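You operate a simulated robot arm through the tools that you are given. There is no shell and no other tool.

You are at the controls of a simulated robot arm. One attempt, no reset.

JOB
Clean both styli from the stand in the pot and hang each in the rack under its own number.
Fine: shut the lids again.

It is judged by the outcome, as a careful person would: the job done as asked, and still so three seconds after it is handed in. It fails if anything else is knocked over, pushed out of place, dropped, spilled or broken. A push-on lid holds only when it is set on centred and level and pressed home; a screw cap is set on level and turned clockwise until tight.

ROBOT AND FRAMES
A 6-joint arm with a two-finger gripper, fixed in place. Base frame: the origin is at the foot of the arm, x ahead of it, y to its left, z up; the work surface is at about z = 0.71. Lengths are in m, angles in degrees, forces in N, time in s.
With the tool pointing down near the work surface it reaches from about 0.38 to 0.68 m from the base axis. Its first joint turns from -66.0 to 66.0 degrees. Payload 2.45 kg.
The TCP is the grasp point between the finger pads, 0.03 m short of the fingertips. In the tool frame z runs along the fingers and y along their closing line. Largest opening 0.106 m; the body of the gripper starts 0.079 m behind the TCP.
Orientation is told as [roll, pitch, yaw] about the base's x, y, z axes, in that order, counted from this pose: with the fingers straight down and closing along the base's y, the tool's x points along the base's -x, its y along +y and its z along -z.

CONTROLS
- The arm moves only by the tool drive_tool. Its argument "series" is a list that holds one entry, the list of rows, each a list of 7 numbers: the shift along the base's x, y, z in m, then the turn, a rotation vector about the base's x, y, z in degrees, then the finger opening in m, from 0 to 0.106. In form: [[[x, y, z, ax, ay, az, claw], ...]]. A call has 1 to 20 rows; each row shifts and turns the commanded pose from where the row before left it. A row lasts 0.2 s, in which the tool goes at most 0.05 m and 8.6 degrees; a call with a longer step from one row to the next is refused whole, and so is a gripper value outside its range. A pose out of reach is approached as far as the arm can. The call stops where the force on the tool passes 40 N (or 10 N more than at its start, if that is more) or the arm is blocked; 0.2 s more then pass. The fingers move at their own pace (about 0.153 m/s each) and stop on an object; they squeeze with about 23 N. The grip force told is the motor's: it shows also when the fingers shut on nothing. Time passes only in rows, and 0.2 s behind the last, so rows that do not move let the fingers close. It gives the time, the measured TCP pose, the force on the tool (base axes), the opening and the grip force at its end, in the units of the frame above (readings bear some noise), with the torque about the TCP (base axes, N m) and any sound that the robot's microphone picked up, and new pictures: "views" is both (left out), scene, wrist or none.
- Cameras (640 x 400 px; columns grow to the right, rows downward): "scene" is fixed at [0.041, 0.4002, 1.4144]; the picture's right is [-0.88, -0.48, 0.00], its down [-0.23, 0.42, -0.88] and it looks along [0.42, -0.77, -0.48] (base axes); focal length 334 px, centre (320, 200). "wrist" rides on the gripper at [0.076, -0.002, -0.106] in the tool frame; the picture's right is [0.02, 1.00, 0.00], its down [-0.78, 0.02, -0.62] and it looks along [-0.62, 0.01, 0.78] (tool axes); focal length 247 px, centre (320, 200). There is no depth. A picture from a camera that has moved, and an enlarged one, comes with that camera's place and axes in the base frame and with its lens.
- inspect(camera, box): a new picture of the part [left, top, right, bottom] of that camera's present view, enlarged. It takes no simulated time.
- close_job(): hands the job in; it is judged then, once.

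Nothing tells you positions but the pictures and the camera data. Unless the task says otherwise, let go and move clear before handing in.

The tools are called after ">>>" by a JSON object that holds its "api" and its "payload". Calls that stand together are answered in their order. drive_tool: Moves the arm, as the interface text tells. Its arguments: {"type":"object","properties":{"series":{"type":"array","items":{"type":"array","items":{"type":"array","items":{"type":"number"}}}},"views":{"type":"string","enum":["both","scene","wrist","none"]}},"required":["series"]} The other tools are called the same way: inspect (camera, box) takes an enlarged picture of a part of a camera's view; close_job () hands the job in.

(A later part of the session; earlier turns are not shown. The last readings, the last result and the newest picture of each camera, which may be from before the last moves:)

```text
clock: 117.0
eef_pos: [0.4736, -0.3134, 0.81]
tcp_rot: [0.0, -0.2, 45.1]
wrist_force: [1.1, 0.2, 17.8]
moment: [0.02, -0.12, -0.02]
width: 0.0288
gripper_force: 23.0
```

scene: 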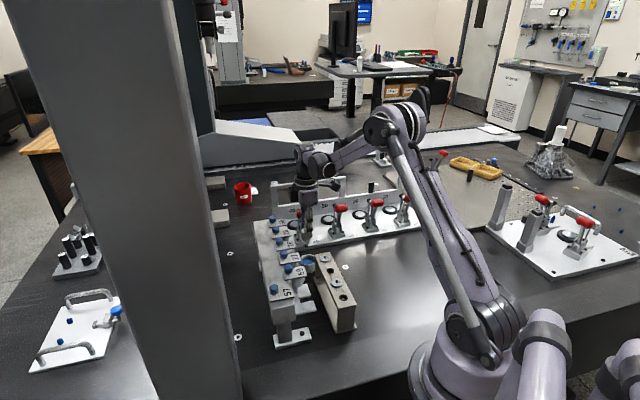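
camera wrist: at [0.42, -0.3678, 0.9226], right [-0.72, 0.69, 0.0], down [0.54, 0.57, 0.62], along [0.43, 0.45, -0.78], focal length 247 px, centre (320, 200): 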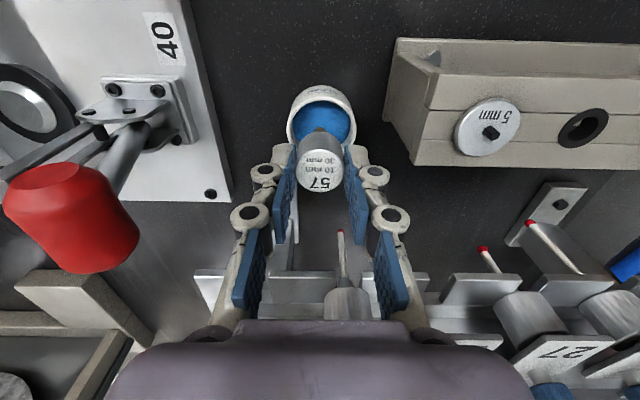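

About 18 N of contact. I'll twist through ±24° twice while pressing, then check the ball.

>>> {"api": "drive_tool", "payload": {"series": [[[0, 0, 0, 0, 0, 8, 0.02], [0, 0, 0, 0, 0, 8, 0.02], [0, 0, 0, 0, 0, 8, 0.02], [0, 0, 0, 0, 0, -8, 0.02], [0, 0, 0, 0, 0, -8, 0.02], [0, 0, 0, 0, 0, -8, 0.02], [0, 0, 0, 0, 0, -8, 0.02], [0, 0, 0, 0, 0, -8, 0.02], [0, 0, 0, 0, 0, -8, 0.02], [0, 0, 0, 0, 0, 8, 0.02], [0, 0, 0, 0, 0, 8, 0.02], [0, 0, 0, 0, 0, 8, 0.02], [0, 0, 0, 0, 0, 8, 0.02], [0, 0, 0, 0, 0, 8, 0.02], [0, 0, 0, 0, 0, 8, 0.02], [0, 0, 0, 0, 0, -8, 0.02], [0, 0, 0, 0, 0, -8, 0.02], [0, 0, 0, 0, 0, -8, 0.02], [0, 0, 0, 0, 0, 0, 0.02]]], "views": "none"}}

>>> {"api": "drive_tool", "payload": {"series": [[[0, 0, 0.005, 0, 0, 0, 0.02], [0, 0, 0.02, 0, 0, 0, 0.02], [0, 0, 0.03, 0, 0, 0, 0.02], [0, 0, 0, 0, 0, 0, 0.02]]], "views": "both"}}

>>> {"api": "inspect", "payload": {"camera": "wrist", "box": [290, 110, 350, 150]}}

>>> {"api": "inspect", "payload": {"camera": "scene", "box": [285, 215, 335, 275]}}

```text
clock: 121.0
eef_pos: [0.4729, -0.3117, 0.8086]
tcp_rot: [0.0, -0.2, 45.0]
wrist_force: [0.7, 0.3, 0.8]
moment: [0.06, -0.03, 0.02]
width: 0.0283
gripper_force: 23.1
```

```text
clock: 122.0
eef_pos: [0.4756, -0.3109, 0.8652]
tcp_rot: [0.1, -0.3, 45.1]
wrist_force: [0.0, -0.2, -0.5]
moment: [-0.01, 0.02, -0.01]
width: 0.0287
gripper_force: 22.8
camera wrist: at [0.4212, -0.3666, 0.9702], right [-0.72, 0.69, 0.0], down [0.54, 0.57, 0.62], along [0.43, 0.45, -0.78], focal length 247 px, centre (320, 200)
```

scene: 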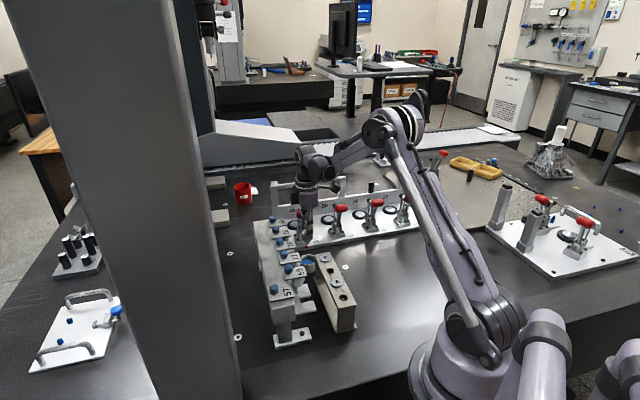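
wrist: 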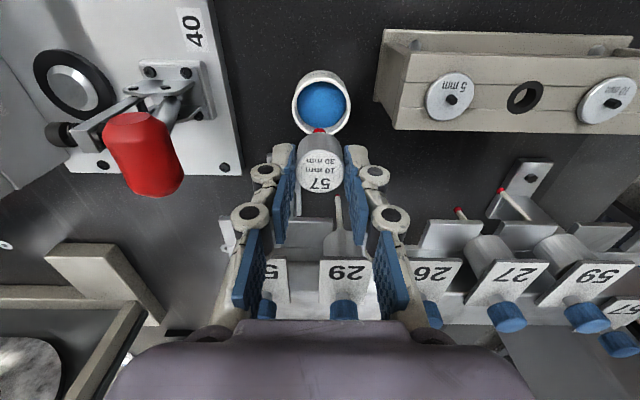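

```text
10.00 times, centred on (320, 130) of wrist
camera zoom: at [0.4212, -0.3666, 0.9702], right [-0.72, 0.69, 0.0], down [0.54, 0.57, 0.62], along [0.43, 0.45, -0.78], focal length 2470 px, centre (320, 900)
```

zoom: 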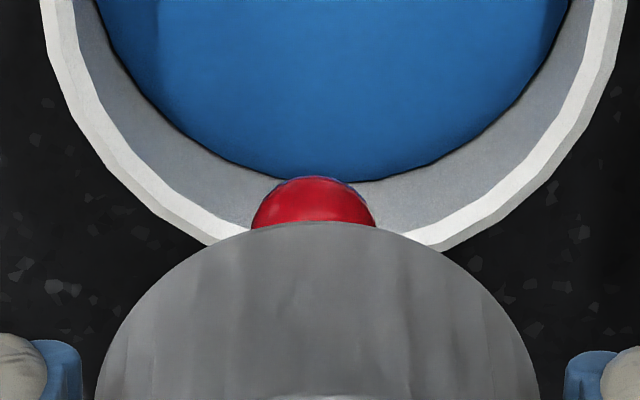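

```text
6.67 times, centred on (310, 245) of scene
camera zoom: at [0.041, 0.4002, 1.4144], right [-0.88, -0.48, 0.0], down [-0.23, 0.42, -0.88], along [0.42, -0.77, -0.48], focal length 2230 px, centre (387, -100)
```

zoom: 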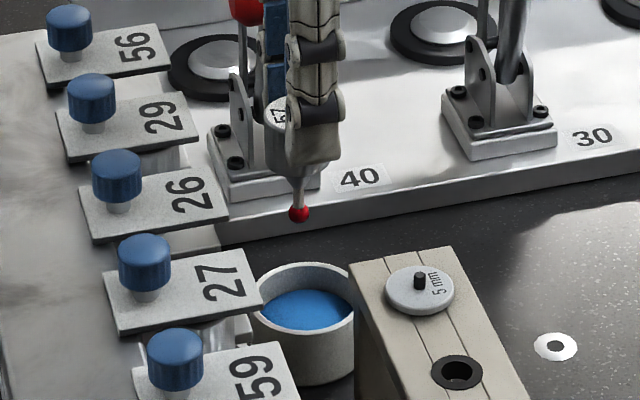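

Stylus 57's ball is ruby red and clean. I'll carry it along the gap to the front of port 57.

>>> {"api": "drive_tool", "payload": {"series": [[[0, 0, 0.035, 0, 0, 0, 0.02], [0, 0, 0.04, 0, 0, 0, 0.02], [-0.021, 0.0234, 0, 0, 0, 0, 0.02], [-0.021, 0.0234, 0, 0, 0, 0, 0.02], [-0.021, 0.0234, 0, 0, 0, 0, 0.02], [-0.021, 0.0234, 0, 0, 0, 0, 0.02], [-0.021, 0.0234, 0, 0, 0, 0, 0.02], [-0.021, 0.0234, 0, 0, 0, 0, 0.02], [-0.021, 0.0234, 0, 0, 0, 0, 0.02], [-0.021, 0.0234, 0, 0, 0, 0, 0.02], [0, 0, -0.02, 0, 0, 0, 0.02], [0, 0, 0, 0, 0, 0, 0.02]]]}}

>>> {"api": "inspect", "payload": {"camera": "wrist", "box": [220, 80, 420, 240]}}

>>> {"api": "inspect", "payload": {"camera": "scene", "box": [270, 230, 360, 330]}}

```text
clock: 124.6
eef_pos: [0.304, -0.1243, 0.9203]
tcp_rot: [0.0, -0.3, 45.2]
wrist_force: [-0.1, 0.7, -0.7]
moment: [-0.01, -0.01, -0.01]
width: 0.0288
gripper_force: 22.9
camera wrist: at [0.2508, -0.1797, 1.0244], right [-0.72, 0.69, 0.0], down [0.54, 0.57, 0.62], along [0.43, 0.45, -0.78], focal length 247 px, centre (320, 200)
```

scene: 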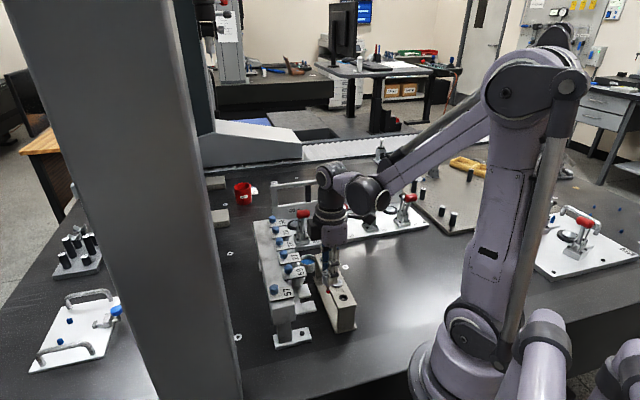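
wrist: 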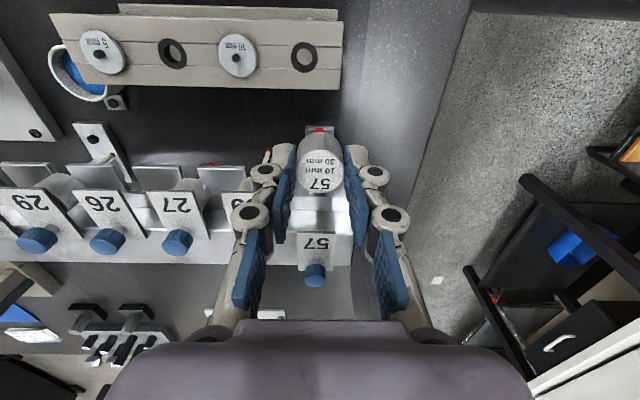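

```text
2.50 times, centred on (320, 160) of wrist
camera zoom: at [0.2508, -0.1797, 1.0244], right [-0.72, 0.69, 0.0], down [0.54, 0.57, 0.62], along [0.43, 0.45, -0.78], focal length 617 px, centre (320, 300)
```

zoom: 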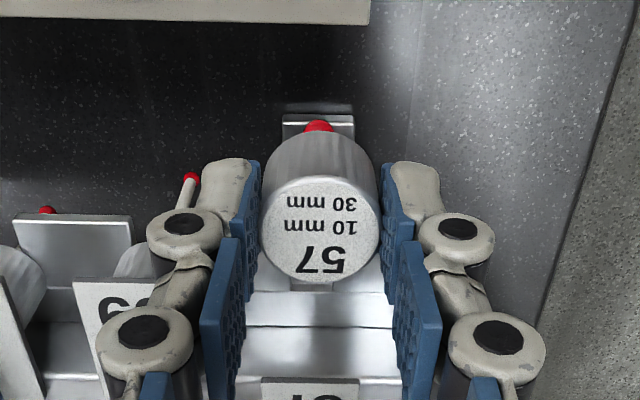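

```text
4.00 times, centred on (315, 280) of scene
camera zoom: at [0.041, 0.4002, 1.4144], right [-0.88, -0.48, 0.0], down [-0.23, 0.42, -0.88], along [0.42, -0.77, -0.48], focal length 1338 px, centre (340, -120)
```

zoom: 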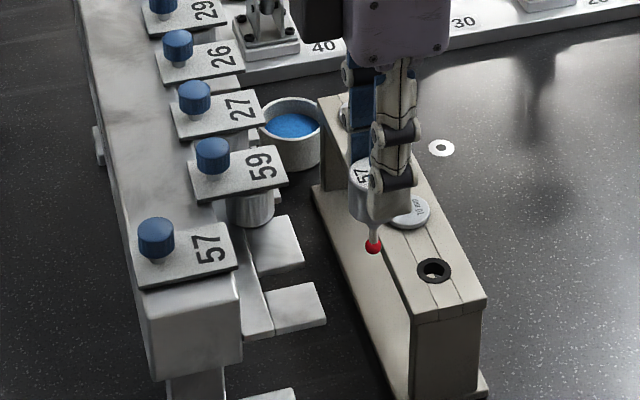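

The tool is about 1.8 mm off the slot line. I'll correct and lower to just above seating height.

>>> {"api": "drive_tool", "payload": {"series": [[[0.0013, -0.0013, 0, 0, 0, 0, 0.02], [0, 0, -0.015, 0, 0, 0, 0.02], [0, 0, -0.015, 0, 0, 0, 0.02], [0, 0, 0, 0, 0, 0, 0.02]]]}}

>>> {"api": "inspect", "payload": {"camera": "wrist", "box": [240, 90, 400, 250]}}

>>> {"api": "inspect", "payload": {"camera": "scene", "box": [280, 240, 350, 330]}}

```text
clock: 125.6
eef_pos: [0.3063, -0.1244, 0.8902]
tcp_rot: [-0.1, -0.3, 45.1]
wrist_force: [0.1, -0.1, -0.1]
moment: [-0.03, -0.01, 0.03]
width: 0.0285
gripper_force: 23.7
camera wrist: at [0.2525, -0.1819, 0.9954], right [-0.72, 0.69, 0.0], down [0.54, 0.57, 0.62], along [0.43, 0.45, -0.78], focal length 247 px, centre (320, 200)
```

scene: 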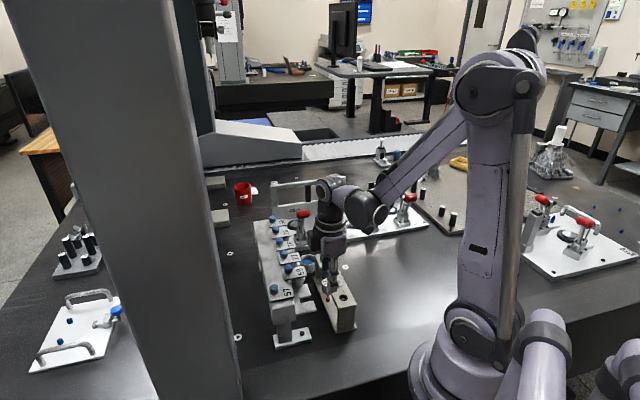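
wrist: 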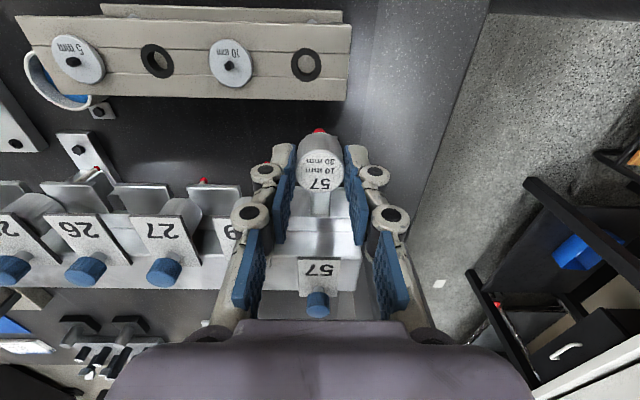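

```text
2.50 times, centred on (320, 170) of wrist
camera zoom: at [0.2525, -0.1819, 0.9954], right [-0.72, 0.69, 0.0], down [0.54, 0.57, 0.62], along [0.43, 0.45, -0.78], focal length 617 px, centre (320, 275)
```

zoom: 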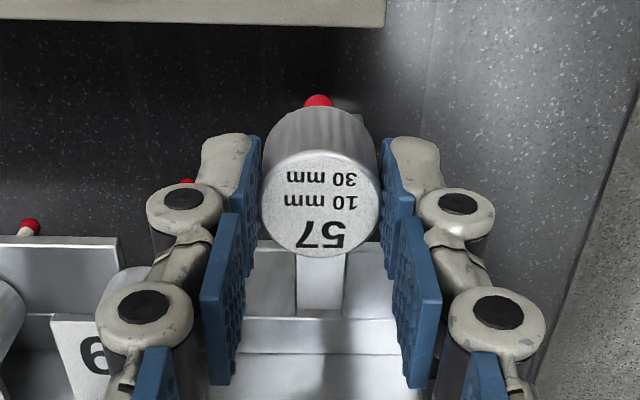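

```text
4.44 times, centred on (315, 285) of scene
camera zoom: at [0.041, 0.4002, 1.4144], right [-0.88, -0.48, 0.0], down [-0.23, 0.42, -0.88], along [0.42, -0.77, -0.48], focal length 1487 px, centre (342, -178)
```

zoom: 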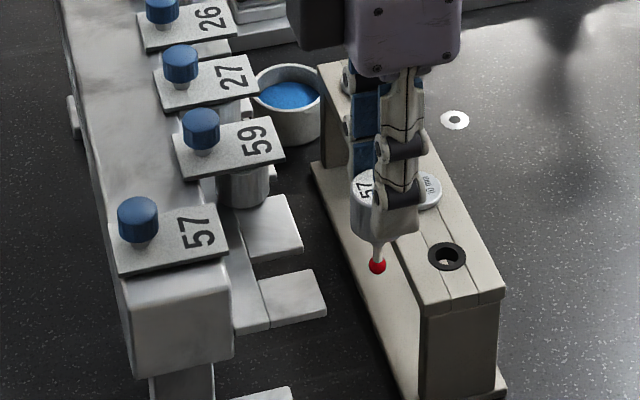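

The slot is aligned within 1 mm. I'll slide the stylus into port 57's slot in two stages.

>>> {"api": "drive_tool", "payload": {"series": [[[0.01, 0.01, 0, 0, 0, 0, 0.02], [0.01, 0.01, 0, 0, 0, 0, 0.02], [0.008, 0.008, 0, 0, 0, 0, 0.02], [0, 0, 0, 0, 0, 0, 0.02]]]}}

>>> {"api": "inspect", "payload": {"camera": "wrist", "box": [220, 90, 420, 250]}}

>>> {"api": "inspect", "payload": {"camera": "scene", "box": [270, 240, 340, 330]}}

```text
clock: 126.6
eef_pos: [0.3323, -0.0997, 0.889]
tcp_rot: [0.0, -0.2, 45.1]
wrist_force: [-0.3, 0.1, -0.2]
moment: [0.01, 0.0, -0.01]
width: 0.0287
gripper_force: 22.7
camera wrist: at [0.2779, -0.1546, 0.9948], right [-0.72, 0.69, 0.0], down [0.54, 0.57, 0.62], along [0.43, 0.45, -0.78], focal length 247 px, centre (320, 200)
```

scene: 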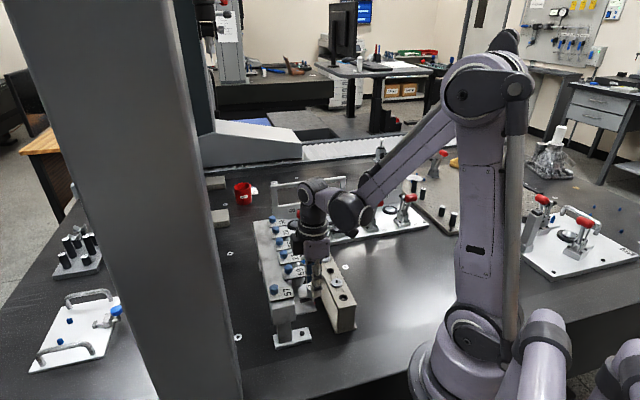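
wrist: 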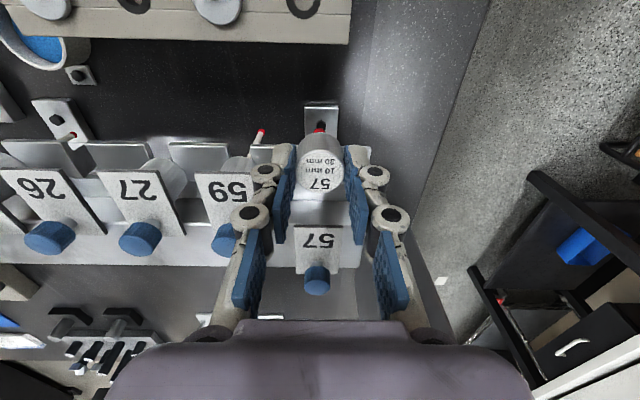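

```text
2.50 times, centred on (320, 170) of wrist
camera zoom: at [0.2779, -0.1546, 0.9948], right [-0.72, 0.69, 0.0], down [0.54, 0.57, 0.62], along [0.43, 0.45, -0.78], focal length 617 px, centre (320, 275)
```

zoom: 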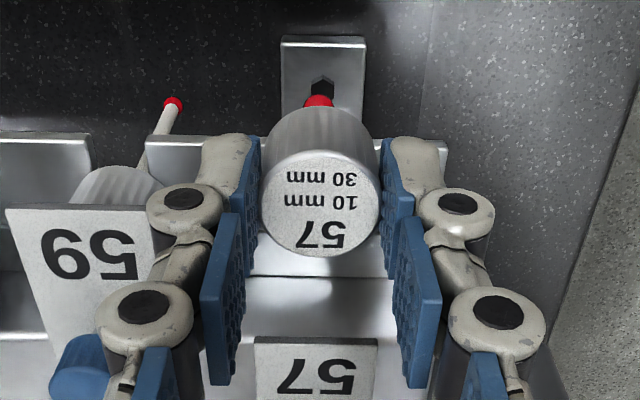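

```text
4.44 times, centred on (305, 285) of scene
camera zoom: at [0.041, 0.4002, 1.4144], right [-0.88, -0.48, 0.0], down [-0.23, 0.42, -0.88], along [0.42, -0.77, -0.48], focal length 1487 px, centre (387, -178)
```

zoom: 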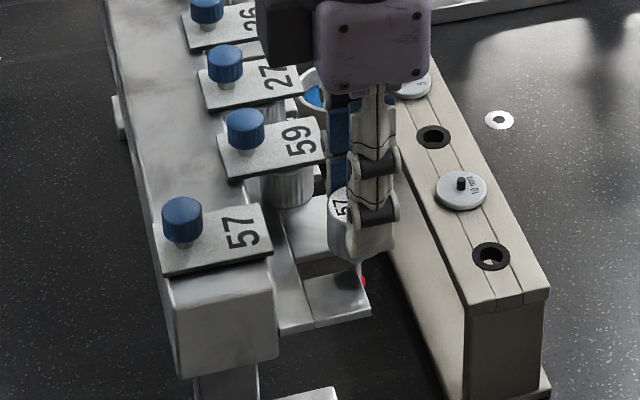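

>>> {"api": "drive_tool", "payload": {"series": [[[0.0095, 0.0095, 0, 0, 0, 0, 0.02], [0.0088, 0.0088, 0, 0, 0, 0, 0.02], [0, 0, 0, 0, 0, 0, 0.02]]]}}

>>> {"api": "inspect", "payload": {"camera": "wrist", "box": [220, 90, 420, 250]}}

>>> {"api": "inspect", "payload": {"camera": "scene", "box": [270, 240, 340, 330]}}

```text
clock: 127.4
eef_pos: [0.3519, -0.0812, 0.8894]
tcp_rot: [0.0, -0.2, 45.0]
wrist_force: [0.5, -0.2, -0.7]
moment: [-0.01, 0.01, 0.0]
width: 0.0286
gripper_force: 22.8
camera wrist: at [0.2981, -0.1368, 0.9945], right [-0.72, 0.69, 0.0], down [0.54, 0.57, 0.62], along [0.43, 0.45, -0.78], focal length 247 px, centre (320, 200)
```

scene: 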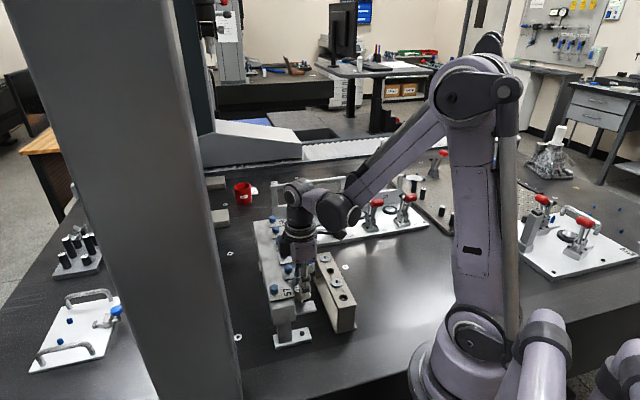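
wrist: 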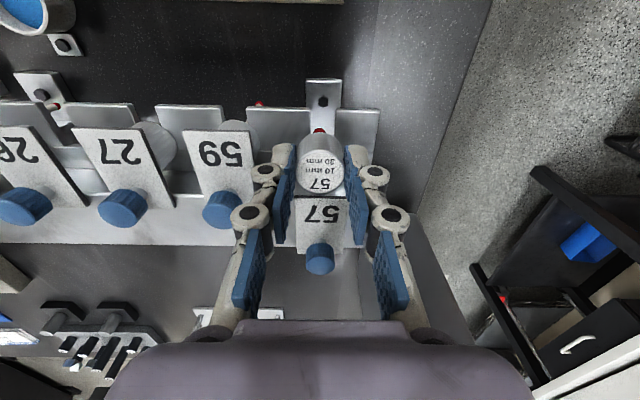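

```text
2.50 times, centred on (320, 170) of wrist
camera zoom: at [0.2981, -0.1368, 0.9945], right [-0.72, 0.69, 0.0], down [0.54, 0.57, 0.62], along [0.43, 0.45, -0.78], focal length 617 px, centre (320, 275)
```

zoom: 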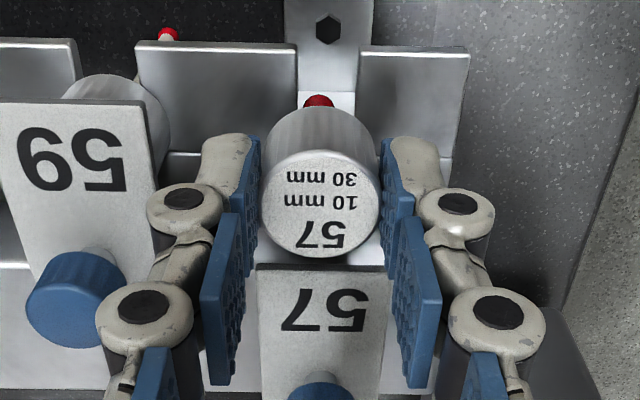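

```text
4.44 times, centred on (305, 285) of scene
camera zoom: at [0.041, 0.4002, 1.4144], right [-0.88, -0.48, 0.0], down [-0.23, 0.42, -0.88], along [0.42, -0.77, -0.48], focal length 1487 px, centre (387, -178)
```

zoom: 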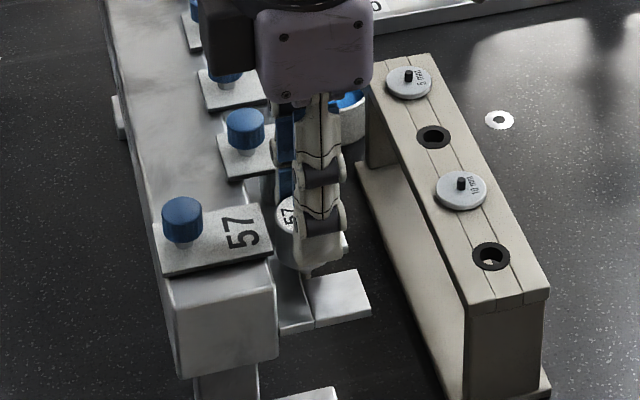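

Aligned, with the ball in the slot. I'll nudge 1 mm along the rack and lower onto the fork.

>>> {"api": "drive_tool", "payload": {"series": [[[-0.0007, 0.0007, 0, 0, 0, 0, 0.02], [0, 0, -0.004, 0, 0, 0, 0.02], [0, 0, -0.003, 0, 0, 0, 0.02], [0, 0, 0, 0, 0, 0, 0.02]]], "views": "none"}}

>>> {"api": "drive_tool", "payload": {"series": [[[0, 0, -0.0015, 0, 0, 0, 0.02], [0, 0, 0, 0, 0, 0, 0.02]]], "views": "none"}}

>>> {"api": "drive_tool", "payload": {"series": [[[0, 0, -0.001, 0, 0, 0, 0.02], [0, 0, 0, 0, 0, 0, 0.02]]], "views": "wrist"}}

>>> {"api": "inspect", "payload": {"camera": "wrist", "box": [220, 90, 420, 250]}}

```text
clock: 128.4
eef_pos: [0.3529, -0.08, 0.8822]
tcp_rot: [0.1, -0.2, 45.2]
wrist_force: [0.5, -3.1, 19.5]
moment: [-0.03, -0.07, 0.0]
width: 0.0285
gripper_force: 23.0
```

```text
clock: 129.0
eef_pos: [0.3531, -0.08, 0.8805]
tcp_rot: [-0.1, -0.2, 45.1]
wrist_force: [2.1, -5.1, 18.2]
moment: [-0.14, -0.14, -0.02]
width: 0.0283
gripper_force: 23.3
```

```text
clock: 129.6
eef_pos: [0.3521, -0.0799, 0.8799]
tcp_rot: [0.0, -0.1, 45.1]
wrist_force: [2.9, -4.0, 19.3]
moment: [-0.07, -0.17, -0.03]
width: 0.0284
gripper_force: 22.8
camera wrist: at [0.298, -0.1349, 0.9852], right [-0.72, 0.69, 0.0], down [0.54, 0.57, 0.62], along [0.43, 0.45, -0.78], focal length 247 px, centre (320, 200)
```

wrist: 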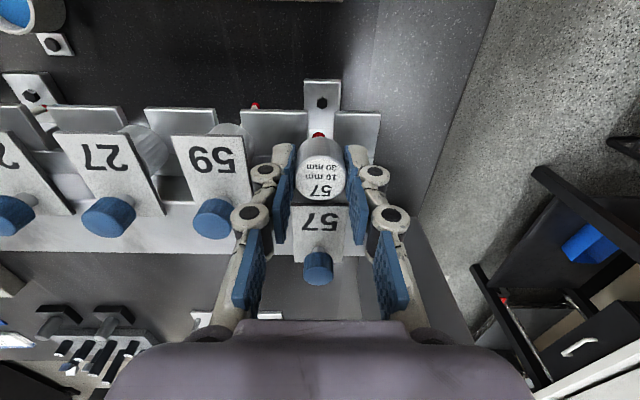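

```text
2.50 times, centred on (320, 170) of wrist
camera zoom: at [0.298, -0.1349, 0.9852], right [-0.72, 0.69, 0.0], down [0.54, 0.57, 0.62], along [0.43, 0.45, -0.78], focal length 617 px, centre (320, 275)
```

zoom: 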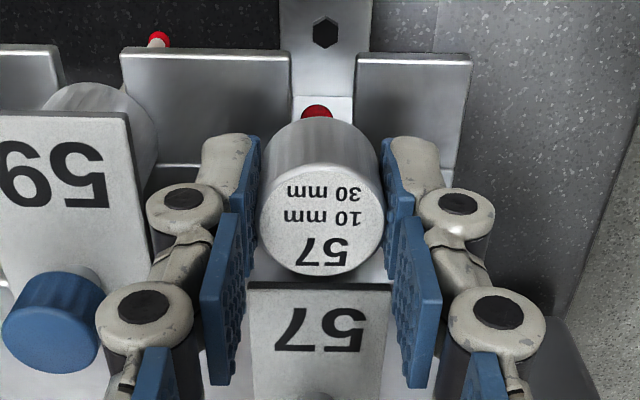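

I felt contact from 0.882 on, which matches the seated height; the last steps only slid the fingers down a little. I'll relieve the load and check that the head is sitting flat on the fork.

>>> {"api": "drive_tool", "payload": {"series": [[[0, 0, 0.0012, 0, 0, 0, 0.02], [0, 0, 0, 0, 0, 0, 0.02]]], "views": "both"}}

>>> {"api": "inspect", "payload": {"camera": "wrist", "box": [260, 100, 380, 220]}}

>>> {"api": "inspect", "payload": {"camera": "scene", "box": [280, 250, 330, 310]}}

```text
clock: 130.2
eef_pos: [0.3519, -0.0794, 0.8805]
tcp_rot: [0.0, -0.2, 45.1]
wrist_force: [-1.4, -0.5, 1.3]
moment: [-0.01, 0.06, 0.02]
width: 0.0286
gripper_force: 23.2
camera wrist: at [0.2985, -0.1347, 0.9854], right [-0.72, 0.69, 0.0], down [0.54, 0.56, 0.62], along [0.43, 0.45, -0.78], focal length 247 px, centre (320, 200)
```

scene: 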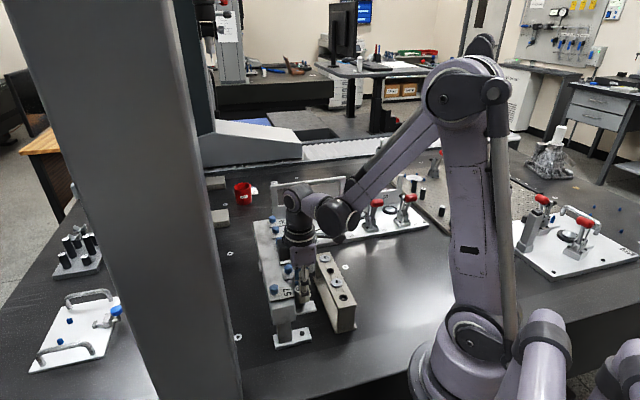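
wrist: 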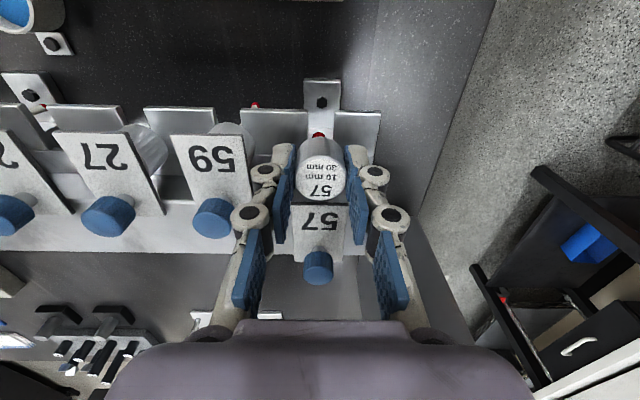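

```text
3.33 times, centred on (320, 160) of wrist
camera zoom: at [0.2985, -0.1347, 0.9854], right [-0.72, 0.69, 0.0], down [0.54, 0.56, 0.62], along [0.43, 0.45, -0.78], focal length 823 px, centre (320, 333)
```

zoom: 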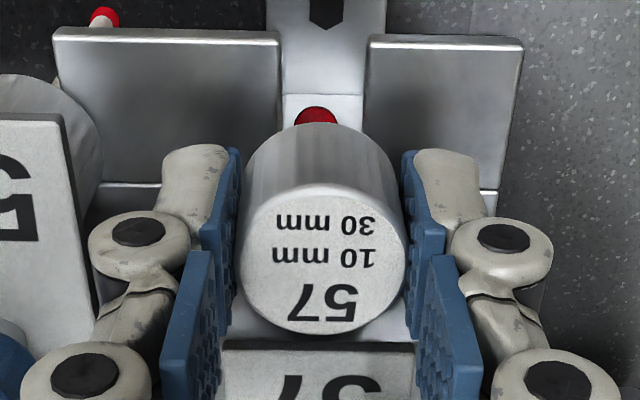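

```text
6.67 times, centred on (305, 280) of scene
camera zoom: at [0.041, 0.4002, 1.4144], right [-0.88, -0.48, 0.0], down [-0.23, 0.42, -0.88], along [0.42, -0.77, -0.48], focal length 2230 px, centre (420, -333)
```

zoom: 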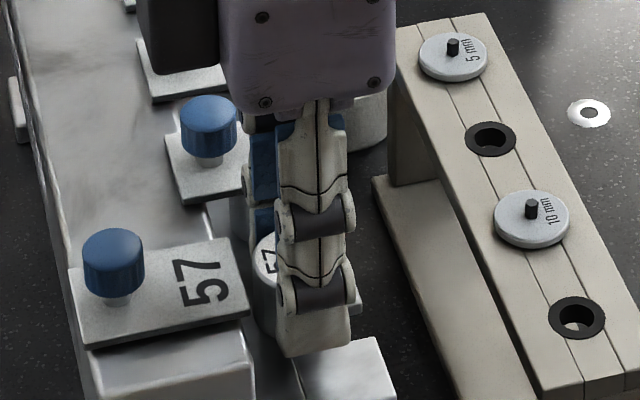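

The head appears about 2–3 mm high and slightly too far back, so the neck is likely resting on the slot's end. I'll shift it 2.5 mm forward and lower again gently.

>>> {"api": "drive_tool", "payload": {"series": [[[0, 0, 0.001, 0, 0, 0, 0.02], [-0.0018, -0.0018, 0, 0, 0, 0, 0.02], [0, 0, -0.001, 0, 0, 0, 0.02], [0, 0, 0, 0, 0, 0, 0.02]]], "views": "none"}}

>>> {"api": "drive_tool", "payload": {"series": [[[0, 0, -0.001, 0, 0, 0, 0.02], [0, 0, 0, 0, 0, 0, 0.02]]], "views": "none"}}

>>> {"api": "drive_tool", "payload": {"series": [[[0, 0, -0.001, 0, 0, 0, 0.02], [0, 0, 0, 0, 0, 0, 0.02]]], "views": "none"}}

```text
clock: 131.2
eef_pos: [0.3499, -0.0807, 0.8805]
tcp_rot: [0.0, -0.2, 45.1]
wrist_force: [-0.4, -0.6, -1.0]
moment: [0.0, -0.03, 0.03]
width: 0.0284
gripper_force: 23.3
```

```text
clock: 131.8
eef_pos: [0.3514, -0.0825, 0.8817]
tcp_rot: [0.0, -0.2, 45.1]
wrist_force: [-0.6, 0.2, -0.3]
moment: [-0.02, 0.03, 0.02]
width: 0.0286
gripper_force: 22.7
```

```text
clock: 132.4
eef_pos: [0.3494, -0.0818, 0.8791]
tcp_rot: [0.0, -0.2, 45.1]
wrist_force: [0.2, 0.7, -0.7]
moment: [0.02, -0.01, -0.02]
width: 0.0289
gripper_force: 22.9
```

No contact now, which confirms the neck had been caught. I'll continue down.

>>> {"api": "drive_tool", "payload": {"series": [[[0, 0, -0.001, 0, 0, 0, 0.02], [0, 0, 0, 0, 0, 0, 0.02]]], "views": "none"}}

>>> {"api": "drive_tool", "payload": {"series": [[[0, 0, -0.0007, 0, 0, 0, 0.02], [0, 0, 0, 0, 0, 0, 0.02]]], "views": "wrist"}}

>>> {"api": "inspect", "payload": {"camera": "wrist", "box": [260, 100, 380, 220]}}

```text
clock: 133.0
eef_pos: [0.35, -0.0823, 0.8776]
tcp_rot: [-0.1, -0.2, 45.1]
wrist_force: [0.9, 0.5, -0.6]
moment: [0.02, 0.03, 0.01]
width: 0.0288
gripper_force: 23.2
```

```text
clock: 133.6
eef_pos: [0.3512, -0.0799, 0.8763]
tcp_rot: [-0.1, -0.2, 45.1]
wrist_force: [-0.5, 0.3, -0.3]
moment: [0.0, 0.01, 0.01]
width: 0.0286
gripper_force: 23.1
camera wrist: at [0.2967, -0.1368, 0.9822], right [-0.72, 0.69, 0.0], down [0.54, 0.57, 0.62], along [0.43, 0.45, -0.78], focal length 247 px, centre (320, 200)
```

wrist: 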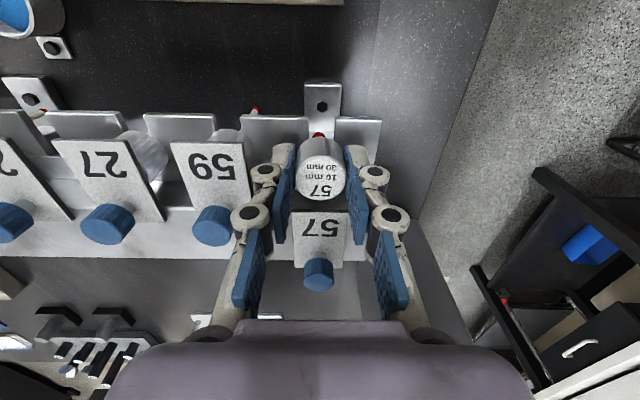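

```text
3.33 times, centred on (320, 160) of wrist
camera zoom: at [0.2967, -0.1368, 0.9822], right [-0.72, 0.69, 0.0], down [0.54, 0.57, 0.62], along [0.43, 0.45, -0.78], focal length 823 px, centre (320, 333)
```

zoom: 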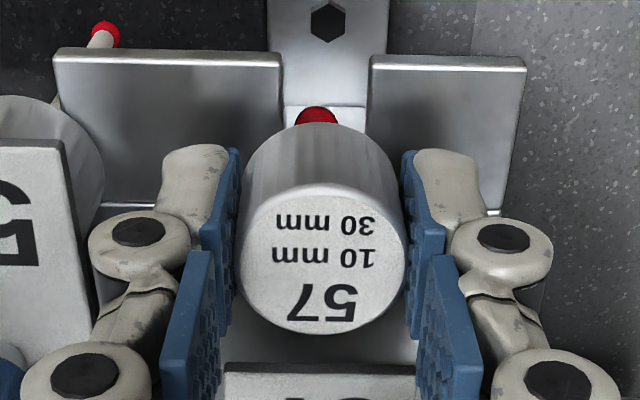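

Nearly seated; continue in half-millimetre steps until contact.

>>> {"api": "drive_tool", "payload": {"series": [[[0, 0, -0.0007, 0, 0, 0, 0.02], [0, 0, 0, 0, 0, 0, 0.02]]], "views": "none"}}

>>> {"api": "drive_tool", "payload": {"series": [[[0, 0, -0.0007, 0, 0, 0, 0.02], [0, 0, 0, 0, 0, 0, 0.02]]], "views": "none"}}

>>> {"api": "drive_tool", "payload": {"series": [[[0, 0, -0.0007, 0, 0, 0, 0.02], [0, 0, 0, 0, 0, 0, 0.02]]], "views": "none"}}

```text
clock: 134.2
eef_pos: [0.3512, -0.0814, 0.8766]
tcp_rot: [0.0, -0.2, 45.1]
wrist_force: [0.8, 0.2, -0.2]
moment: [-0.01, 0.03, -0.02]
width: 0.0284
gripper_force: 23.1
```

```text
clock: 134.8
eef_pos: [0.3503, -0.0816, 0.876]
tcp_rot: [0.1, -0.3, 45.1]
wrist_force: [0.4, 0.5, -0.5]
moment: [0.02, 0.0, -0.01]
width: 0.0287
gripper_force: 22.8
```

```text
clock: 135.4
eef_pos: [0.3493, -0.0815, 0.8735]
tcp_rot: [0.0, -0.1, 45.1]
wrist_force: [-0.7, 0.3, -1.0]
moment: [0.02, -0.01, -0.03]
width: 0.0286
gripper_force: 23.7
```

>>> {"api": "drive_tool", "payload": {"series": [[[0, 0, -0.0005, 0, 0, 0, 0.02], [0, 0, 0, 0, 0, 0, 0.02]]], "views": "both"}}

>>> {"api": "inspect", "payload": {"camera": "wrist", "box": [250, 100, 390, 220]}}

>>> {"api": "inspect", "payload": {"camera": "scene", "box": [280, 260, 330, 310]}}

```text
clock: 136.0
eef_pos: [0.3502, -0.0807, 0.8753]
tcp_rot: [0.0, -0.3, 45.1]
wrist_force: [-0.7, 0.2, 0.0]
moment: [-0.01, 0.0, 0.0]
width: 0.0284
gripper_force: 22.6
camera wrist: at [0.2968, -0.1362, 0.9799], right [-0.72, 0.69, 0.0], down [0.54, 0.57, 0.62], along [0.43, 0.45, -0.78], focal length 247 px, centre (320, 200)
```

scene: 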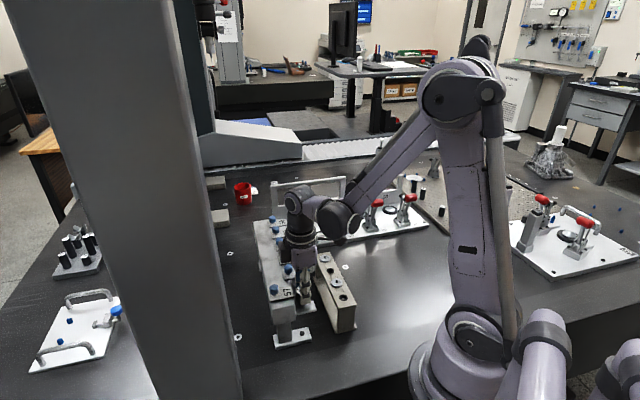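
wrist: 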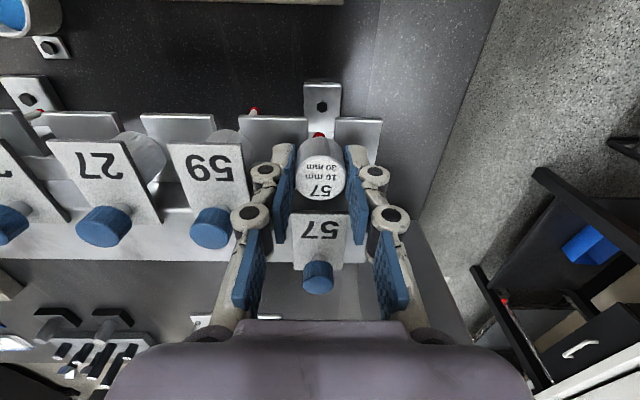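

```text
3.33 times, centred on (320, 160) of wrist
camera zoom: at [0.2968, -0.1362, 0.9799], right [-0.72, 0.69, 0.0], down [0.54, 0.57, 0.62], along [0.43, 0.45, -0.78], focal length 823 px, centre (320, 333)
```

zoom: 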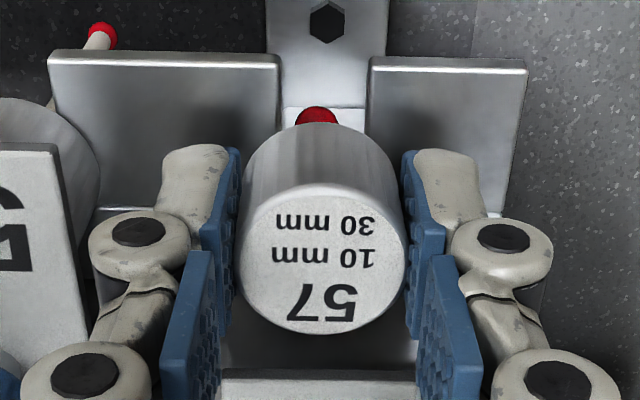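

```text
8.00 times, centred on (305, 285) of scene
camera zoom: at [0.041, 0.4002, 1.4144], right [-0.88, -0.48, 0.0], down [-0.23, 0.42, -0.88], along [0.42, -0.77, -0.48], focal length 2676 px, centre (440, -480)
```

zoom: 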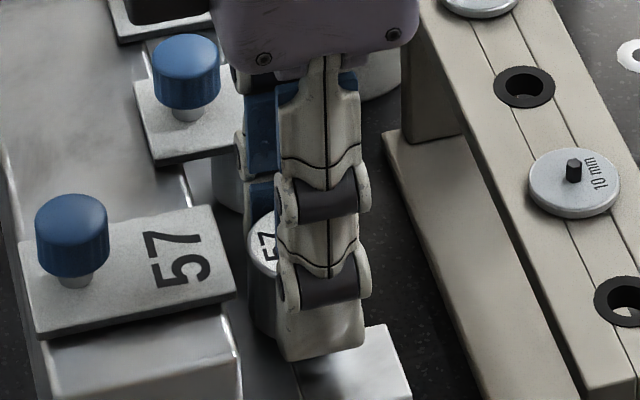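

>>> {"api": "drive_tool", "payload": {"series": [[[0, 0, -0.0007, 0, 0, 0, 0.02], [0, 0, 0, 0, 0, 0, 0.02]]], "views": "none"}}

>>> {"api": "drive_tool", "payload": {"series": [[[0, 0, -0.0007, 0, 0, 0, 0.02], [0, 0, 0, 0, 0, 0, 0.02]]], "views": "none"}}

>>> {"api": "drive_tool", "payload": {"series": [[[0, 0, -0.0006, 0, 0, 0, 0.02], [0, 0, 0, 0, 0, 0, 0.02]]], "views": "none"}}

```text
clock: 136.6
eef_pos: [0.3514, -0.0819, 0.875]
tcp_rot: [0.0, -0.2, 45.0]
wrist_force: [0.2, -0.2, -0.1]
moment: [0.02, -0.01, -0.01]
width: 0.0284
gripper_force: 23.1
```

```text
clock: 137.2
eef_pos: [0.351, -0.0817, 0.8735]
tcp_rot: [-0.1, -0.2, 45.1]
wrist_force: [-0.4, -0.1, -1.0]
moment: [-0.01, 0.0, 0.02]
width: 0.0288
gripper_force: 23.6
```

```text
clock: 137.8
eef_pos: [0.3501, -0.0814, 0.8723]
tcp_rot: [0.0, -0.2, 45.1]
wrist_force: [0.1, -0.2, -0.5]
moment: [-0.02, 0.03, -0.01]
width: 0.0285
gripper_force: 22.8
```

>>> {"api": "drive_tool", "payload": {"series": [[[0, 0, -0.001, 0, 0, 0, 0.02], [0, 0, 0, 0, 0, 0, 0.02]]], "views": "none"}}

>>> {"api": "drive_tool", "payload": {"series": [[[0, 0, -0.001, 0, 0, 0, 0.02], [0, 0, 0, 0, 0, 0, 0.02]]], "views": "both"}}

>>> {"api": "inspect", "payload": {"camera": "wrist", "box": [250, 100, 390, 220]}}

>>> {"api": "inspect", "payload": {"camera": "scene", "box": [280, 260, 330, 310]}}

```text
clock: 138.4
eef_pos: [0.3506, -0.0822, 0.8717]
tcp_rot: [0.0, -0.3, 45.1]
wrist_force: [0.7, 0.3, -0.9]
moment: [-0.03, 0.0, 0.02]
width: 0.0284
gripper_force: 22.8
```

```text
clock: 139.0
eef_pos: [0.351, -0.0828, 0.8713]
tcp_rot: [0.0, -0.2, 45.0]
wrist_force: [0.2, -0.4, -1.1]
moment: [-0.02, -0.03, 0.0]
width: 0.0286
gripper_force: 23.2
camera wrist: at [0.2971, -0.137, 0.976], right [-0.72, 0.69, 0.0], down [0.54, 0.57, 0.62], along [0.43, 0.45, -0.78], focal length 247 px, centre (320, 200)
```

scene: 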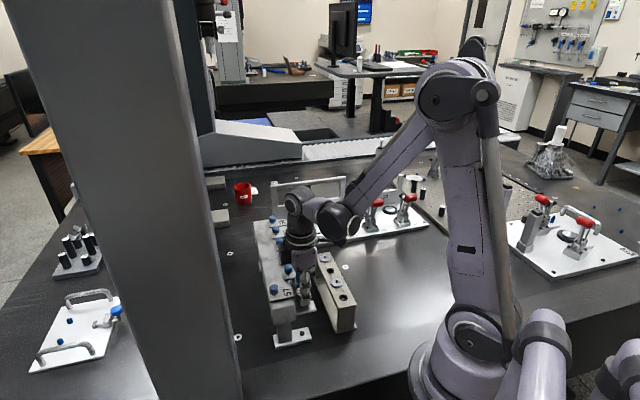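
wrist: 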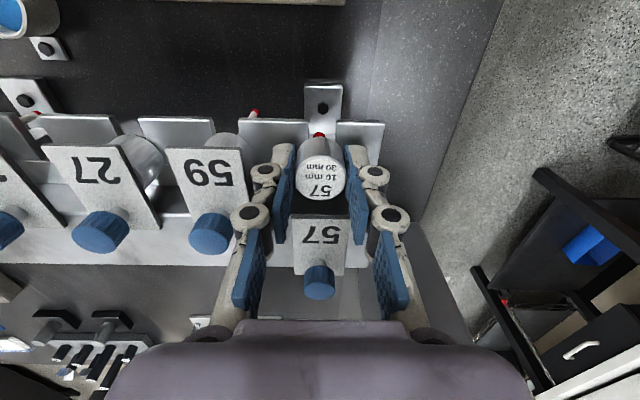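

```text
3.33 times, centred on (320, 160) of wrist
camera zoom: at [0.2971, -0.137, 0.976], right [-0.72, 0.69, 0.0], down [0.54, 0.57, 0.62], along [0.43, 0.45, -0.78], focal length 823 px, centre (320, 333)
```

zoom: 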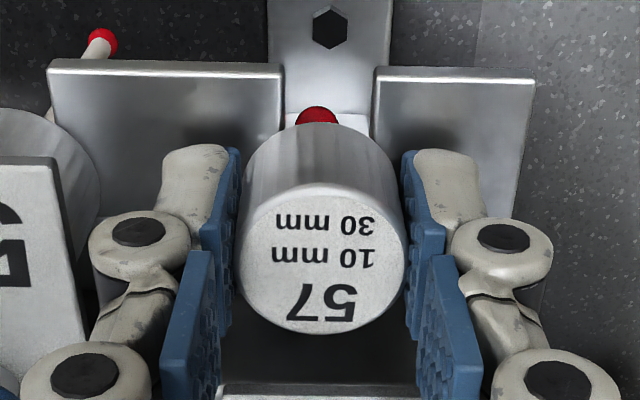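

```text
8.00 times, centred on (305, 285) of scene
camera zoom: at [0.041, 0.4002, 1.4144], right [-0.88, -0.48, 0.0], down [-0.23, 0.42, -0.88], along [0.42, -0.77, -0.48], focal length 2676 px, centre (440, -480)
```

zoom: 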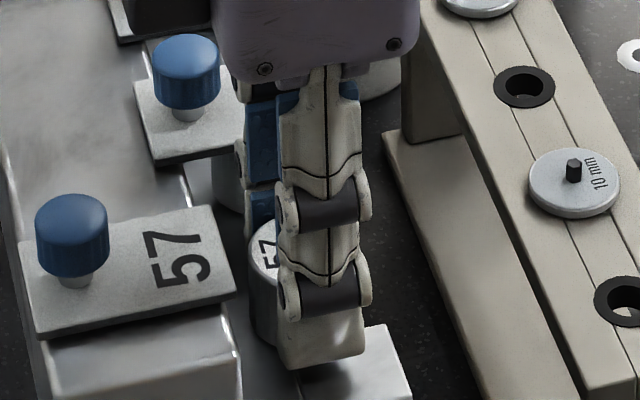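

Estimating from the ball, the head bottom is now within a millimetre of the fork. Two more small steps.

>>> {"api": "drive_tool", "payload": {"series": [[[0, 0, -0.0006, 0, 0, 0, 0.02], [0, 0, 0, 0, 0, 0, 0.02]]], "views": "none"}}

>>> {"api": "drive_tool", "payload": {"series": [[[0, 0, -0.0006, 0, 0, 0, 0.02], [0, 0, 0, 0, 0, 0, 0.02]]], "views": "none"}}

```text
clock: 139.6
eef_pos: [0.3513, -0.0817, 0.8708]
tcp_rot: [-0.1, -0.3, 45.1]
wrist_force: [1.5, -0.2, 11.8]
moment: [0.0, 0.09, 0.0]
width: 0.0286
gripper_force: 23.3
```

```text
clock: 140.2
eef_pos: [0.3511, -0.0822, 0.8692]
tcp_rot: [0.0, -0.2, 45.1]
wrist_force: [3.6, 1.0, 19.2]
moment: [-0.14, -0.02, 0.03]
width: 0.0285
gripper_force: 23.2
```

Seated: contact came as predicted. I'll relieve the load, open a little while shifting 1 mm away from lid 59, and check.

>>> {"api": "drive_tool", "payload": {"series": [[[0, 0, 0.001, 0, 0, 0, 0.02], [0, 0, 0, 0, 0, 0, 0.0295], [-0.0004, 0.0004, 0, 0, 0, 0, 0.031], [-0.0003, 0.0003, 0, 0, 0, 0, 0.0315], [0, 0, 0, 0, 0, 0, 0.0315]]], "views": "wrist"}}

>>> {"api": "inspect", "payload": {"camera": "wrist", "box": [250, 100, 390, 220]}}

```text
clock: 141.4
eef_pos: [0.3502, -0.0804, 0.8704]
tcp_rot: [0.0, -0.3, 45.1]
wrist_force: [0.3, -0.7, 0.5]
moment: [-0.01, 0.03, -0.02]
width: 0.0313
gripper_force: 0.1
camera wrist: at [0.296, -0.1362, 0.9758], right [-0.72, 0.69, 0.0], down [0.54, 0.57, 0.62], along [0.43, 0.45, -0.78], focal length 247 px, centre (320, 200)
```

wrist: 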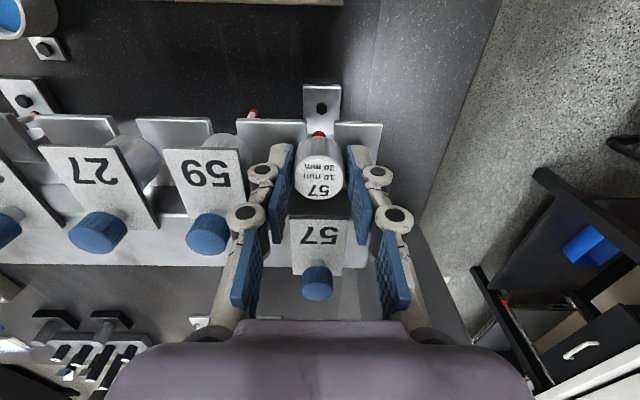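

```text
3.33 times, centred on (320, 160) of wrist
camera zoom: at [0.296, -0.1362, 0.9758], right [-0.72, 0.69, 0.0], down [0.54, 0.57, 0.62], along [0.43, 0.45, -0.78], focal length 823 px, centre (320, 333)
```

zoom: 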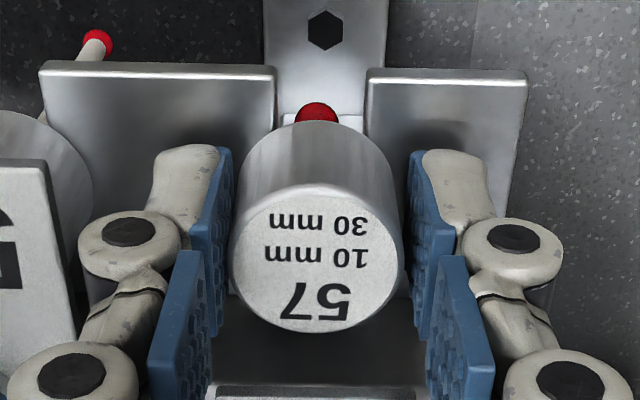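

Released without contact on lid 59. I'll rise straight up.

>>> {"api": "drive_tool", "payload": {"series": [[[0, 0, 0.004, 0, 0, 0, 0.0315], [0, 0, 0.01, 0, 0, 0, 0.0315], [0, 0, 0.015, 0, 0, 0, 0.0315], [0, 0, 0.03, 0, 0, 0, 0.034], [0, 0, 0.03, 0, 0, 0, 0.04], [-0.015, -0.015, 0, 0, 0, 0, 0.04], [0, 0, 0, 0, 0, 0, 0.04]]]}}

>>> {"api": "inspect", "payload": {"camera": "wrist", "box": [220, 80, 420, 240]}}

>>> {"api": "inspect", "payload": {"camera": "scene", "box": [260, 240, 330, 330]}}

```text
clock: 143.0
eef_pos: [0.3344, -0.0951, 0.961]
tcp_rot: [-0.1, -0.2, 45.2]
wrist_force: [0.2, 0.6, -0.7]
moment: [-0.01, 0.01, -0.02]
width: 0.0398
gripper_force: 0.1
camera wrist: at [0.2807, -0.1504, 1.0654], right [-0.72, 0.69, 0.0], down [0.54, 0.57, 0.62], along [0.43, 0.45, -0.78], focal length 247 px, centre (320, 200)
```

scene: 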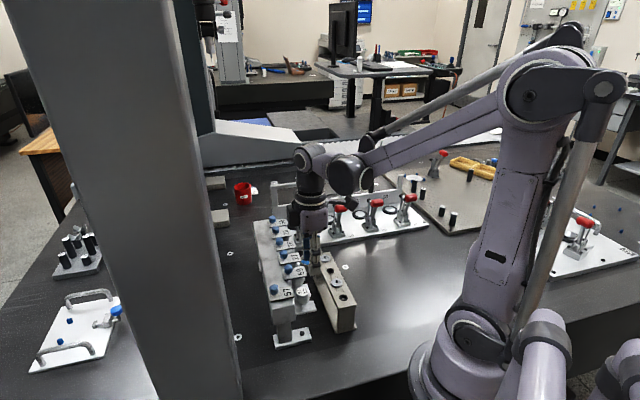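
wrist: 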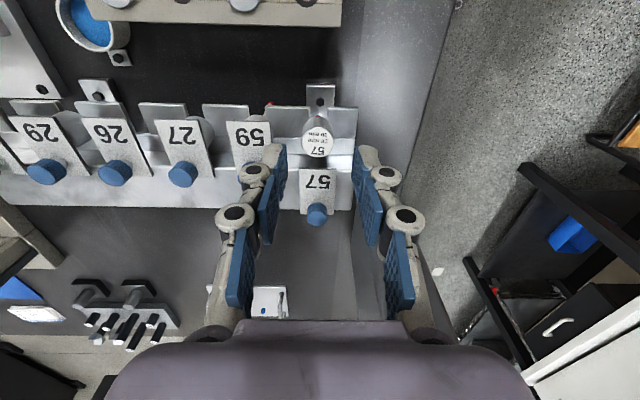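

```text
2.50 times, centred on (320, 160) of wrist
camera zoom: at [0.2807, -0.1504, 1.0654], right [-0.72, 0.69, 0.0], down [0.54, 0.57, 0.62], along [0.43, 0.45, -0.78], focal length 617 px, centre (320, 300)
```

zoom: 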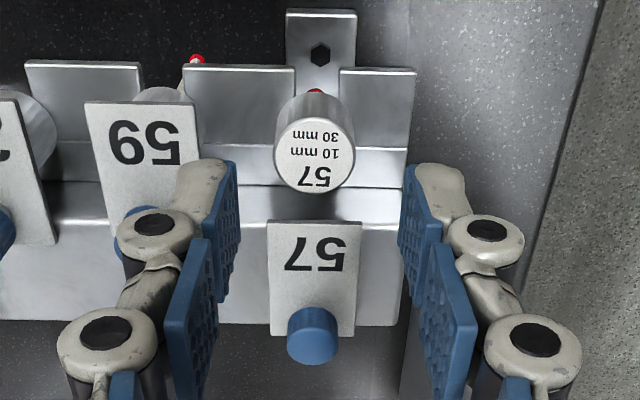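

```text
4.44 times, centred on (295, 285) of scene
camera zoom: at [0.041, 0.4002, 1.4144], right [-0.88, -0.48, 0.0], down [-0.23, 0.42, -0.88], along [0.42, -0.77, -0.48], focal length 1487 px, centre (431, -178)
```

zoom: 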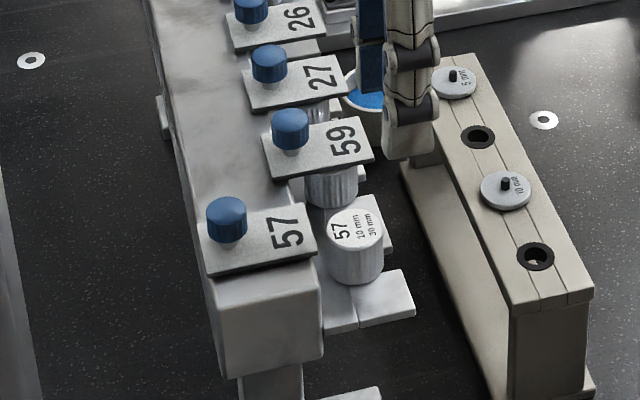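

Stylus 57 hangs in port 57 under its own number. As with 27, I'll push the head a few mm fully back with closed fingers before closing the lid.

>>> {"api": "drive_tool", "payload": {"series": [[[-0.012, -0.012, 0, 0, 0, 0, 0], [-0.012, -0.012, 0, 0, 0, 0, 0], [0, 0, 0, 0, 0, 0, 0], [0.0005, -0.0005, -0.03, 0, 0, 0, 0], [0, 0, -0.03, 0, 0, 0, 0], [0, 0, -0.025, 0, 0, 0, 0], [0, 0, 0, 0, 0, 0, 0]]]}}

>>> {"api": "inspect", "payload": {"camera": "wrist", "box": [220, 100, 420, 260]}}

>>> {"api": "inspect", "payload": {"camera": "scene", "box": [270, 250, 340, 330]}}

```text
clock: 144.6
eef_pos: [0.3086, -0.1202, 0.8731]
tcp_rot: [0.0, -0.1, 45.1]
wrist_force: [0.6, -0.7, 0.0]
moment: [-0.01, 0.0, -0.01]
width: 0.0001
gripper_force: 23.1
camera wrist: at [0.2557, -0.1747, 0.9797], right [-0.72, 0.69, 0.0], down [0.54, 0.57, 0.62], along [0.43, 0.45, -0.78], focal length 247 px, centre (320, 200)
```

scene: 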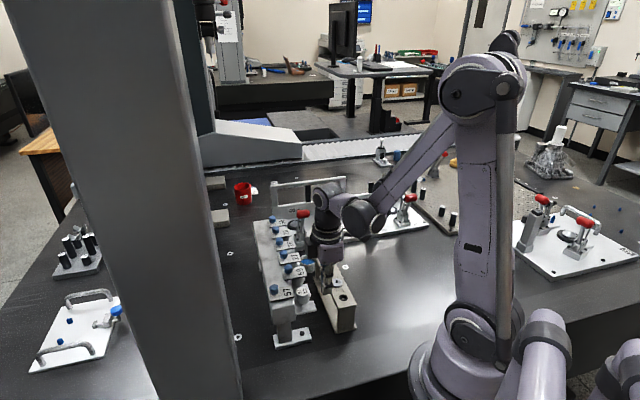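
wrist: 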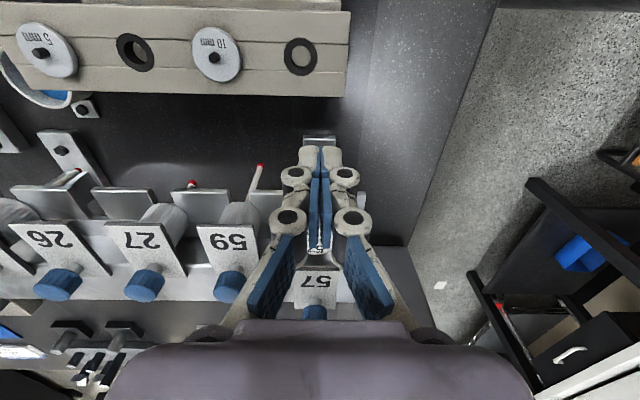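

```text
2.50 times, centred on (320, 180) of wrist
camera zoom: at [0.2557, -0.1747, 0.9797], right [-0.72, 0.69, 0.0], down [0.54, 0.57, 0.62], along [0.43, 0.45, -0.78], focal length 617 px, centre (320, 250)
```

zoom: 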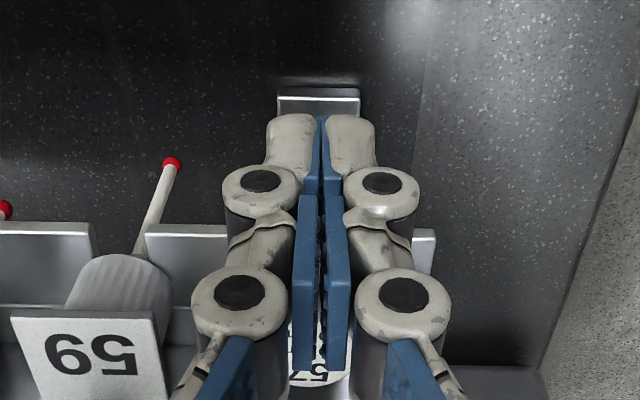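

```text
5.00 times, centred on (305, 290) of scene
camera zoom: at [0.041, 0.4002, 1.4144], right [-0.88, -0.48, 0.0], down [-0.23, 0.42, -0.88], along [0.42, -0.77, -0.48], focal length 1672 px, centre (395, -250)
```

zoom: 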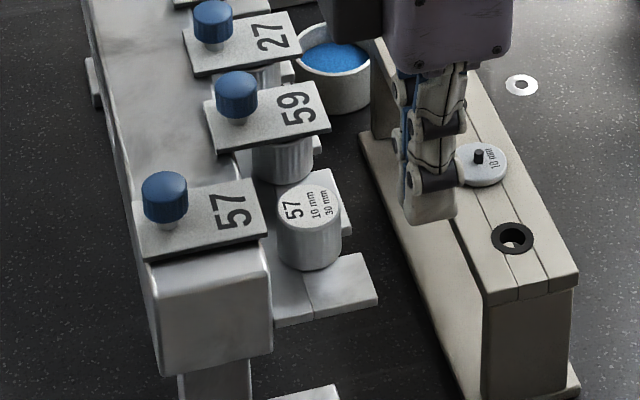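

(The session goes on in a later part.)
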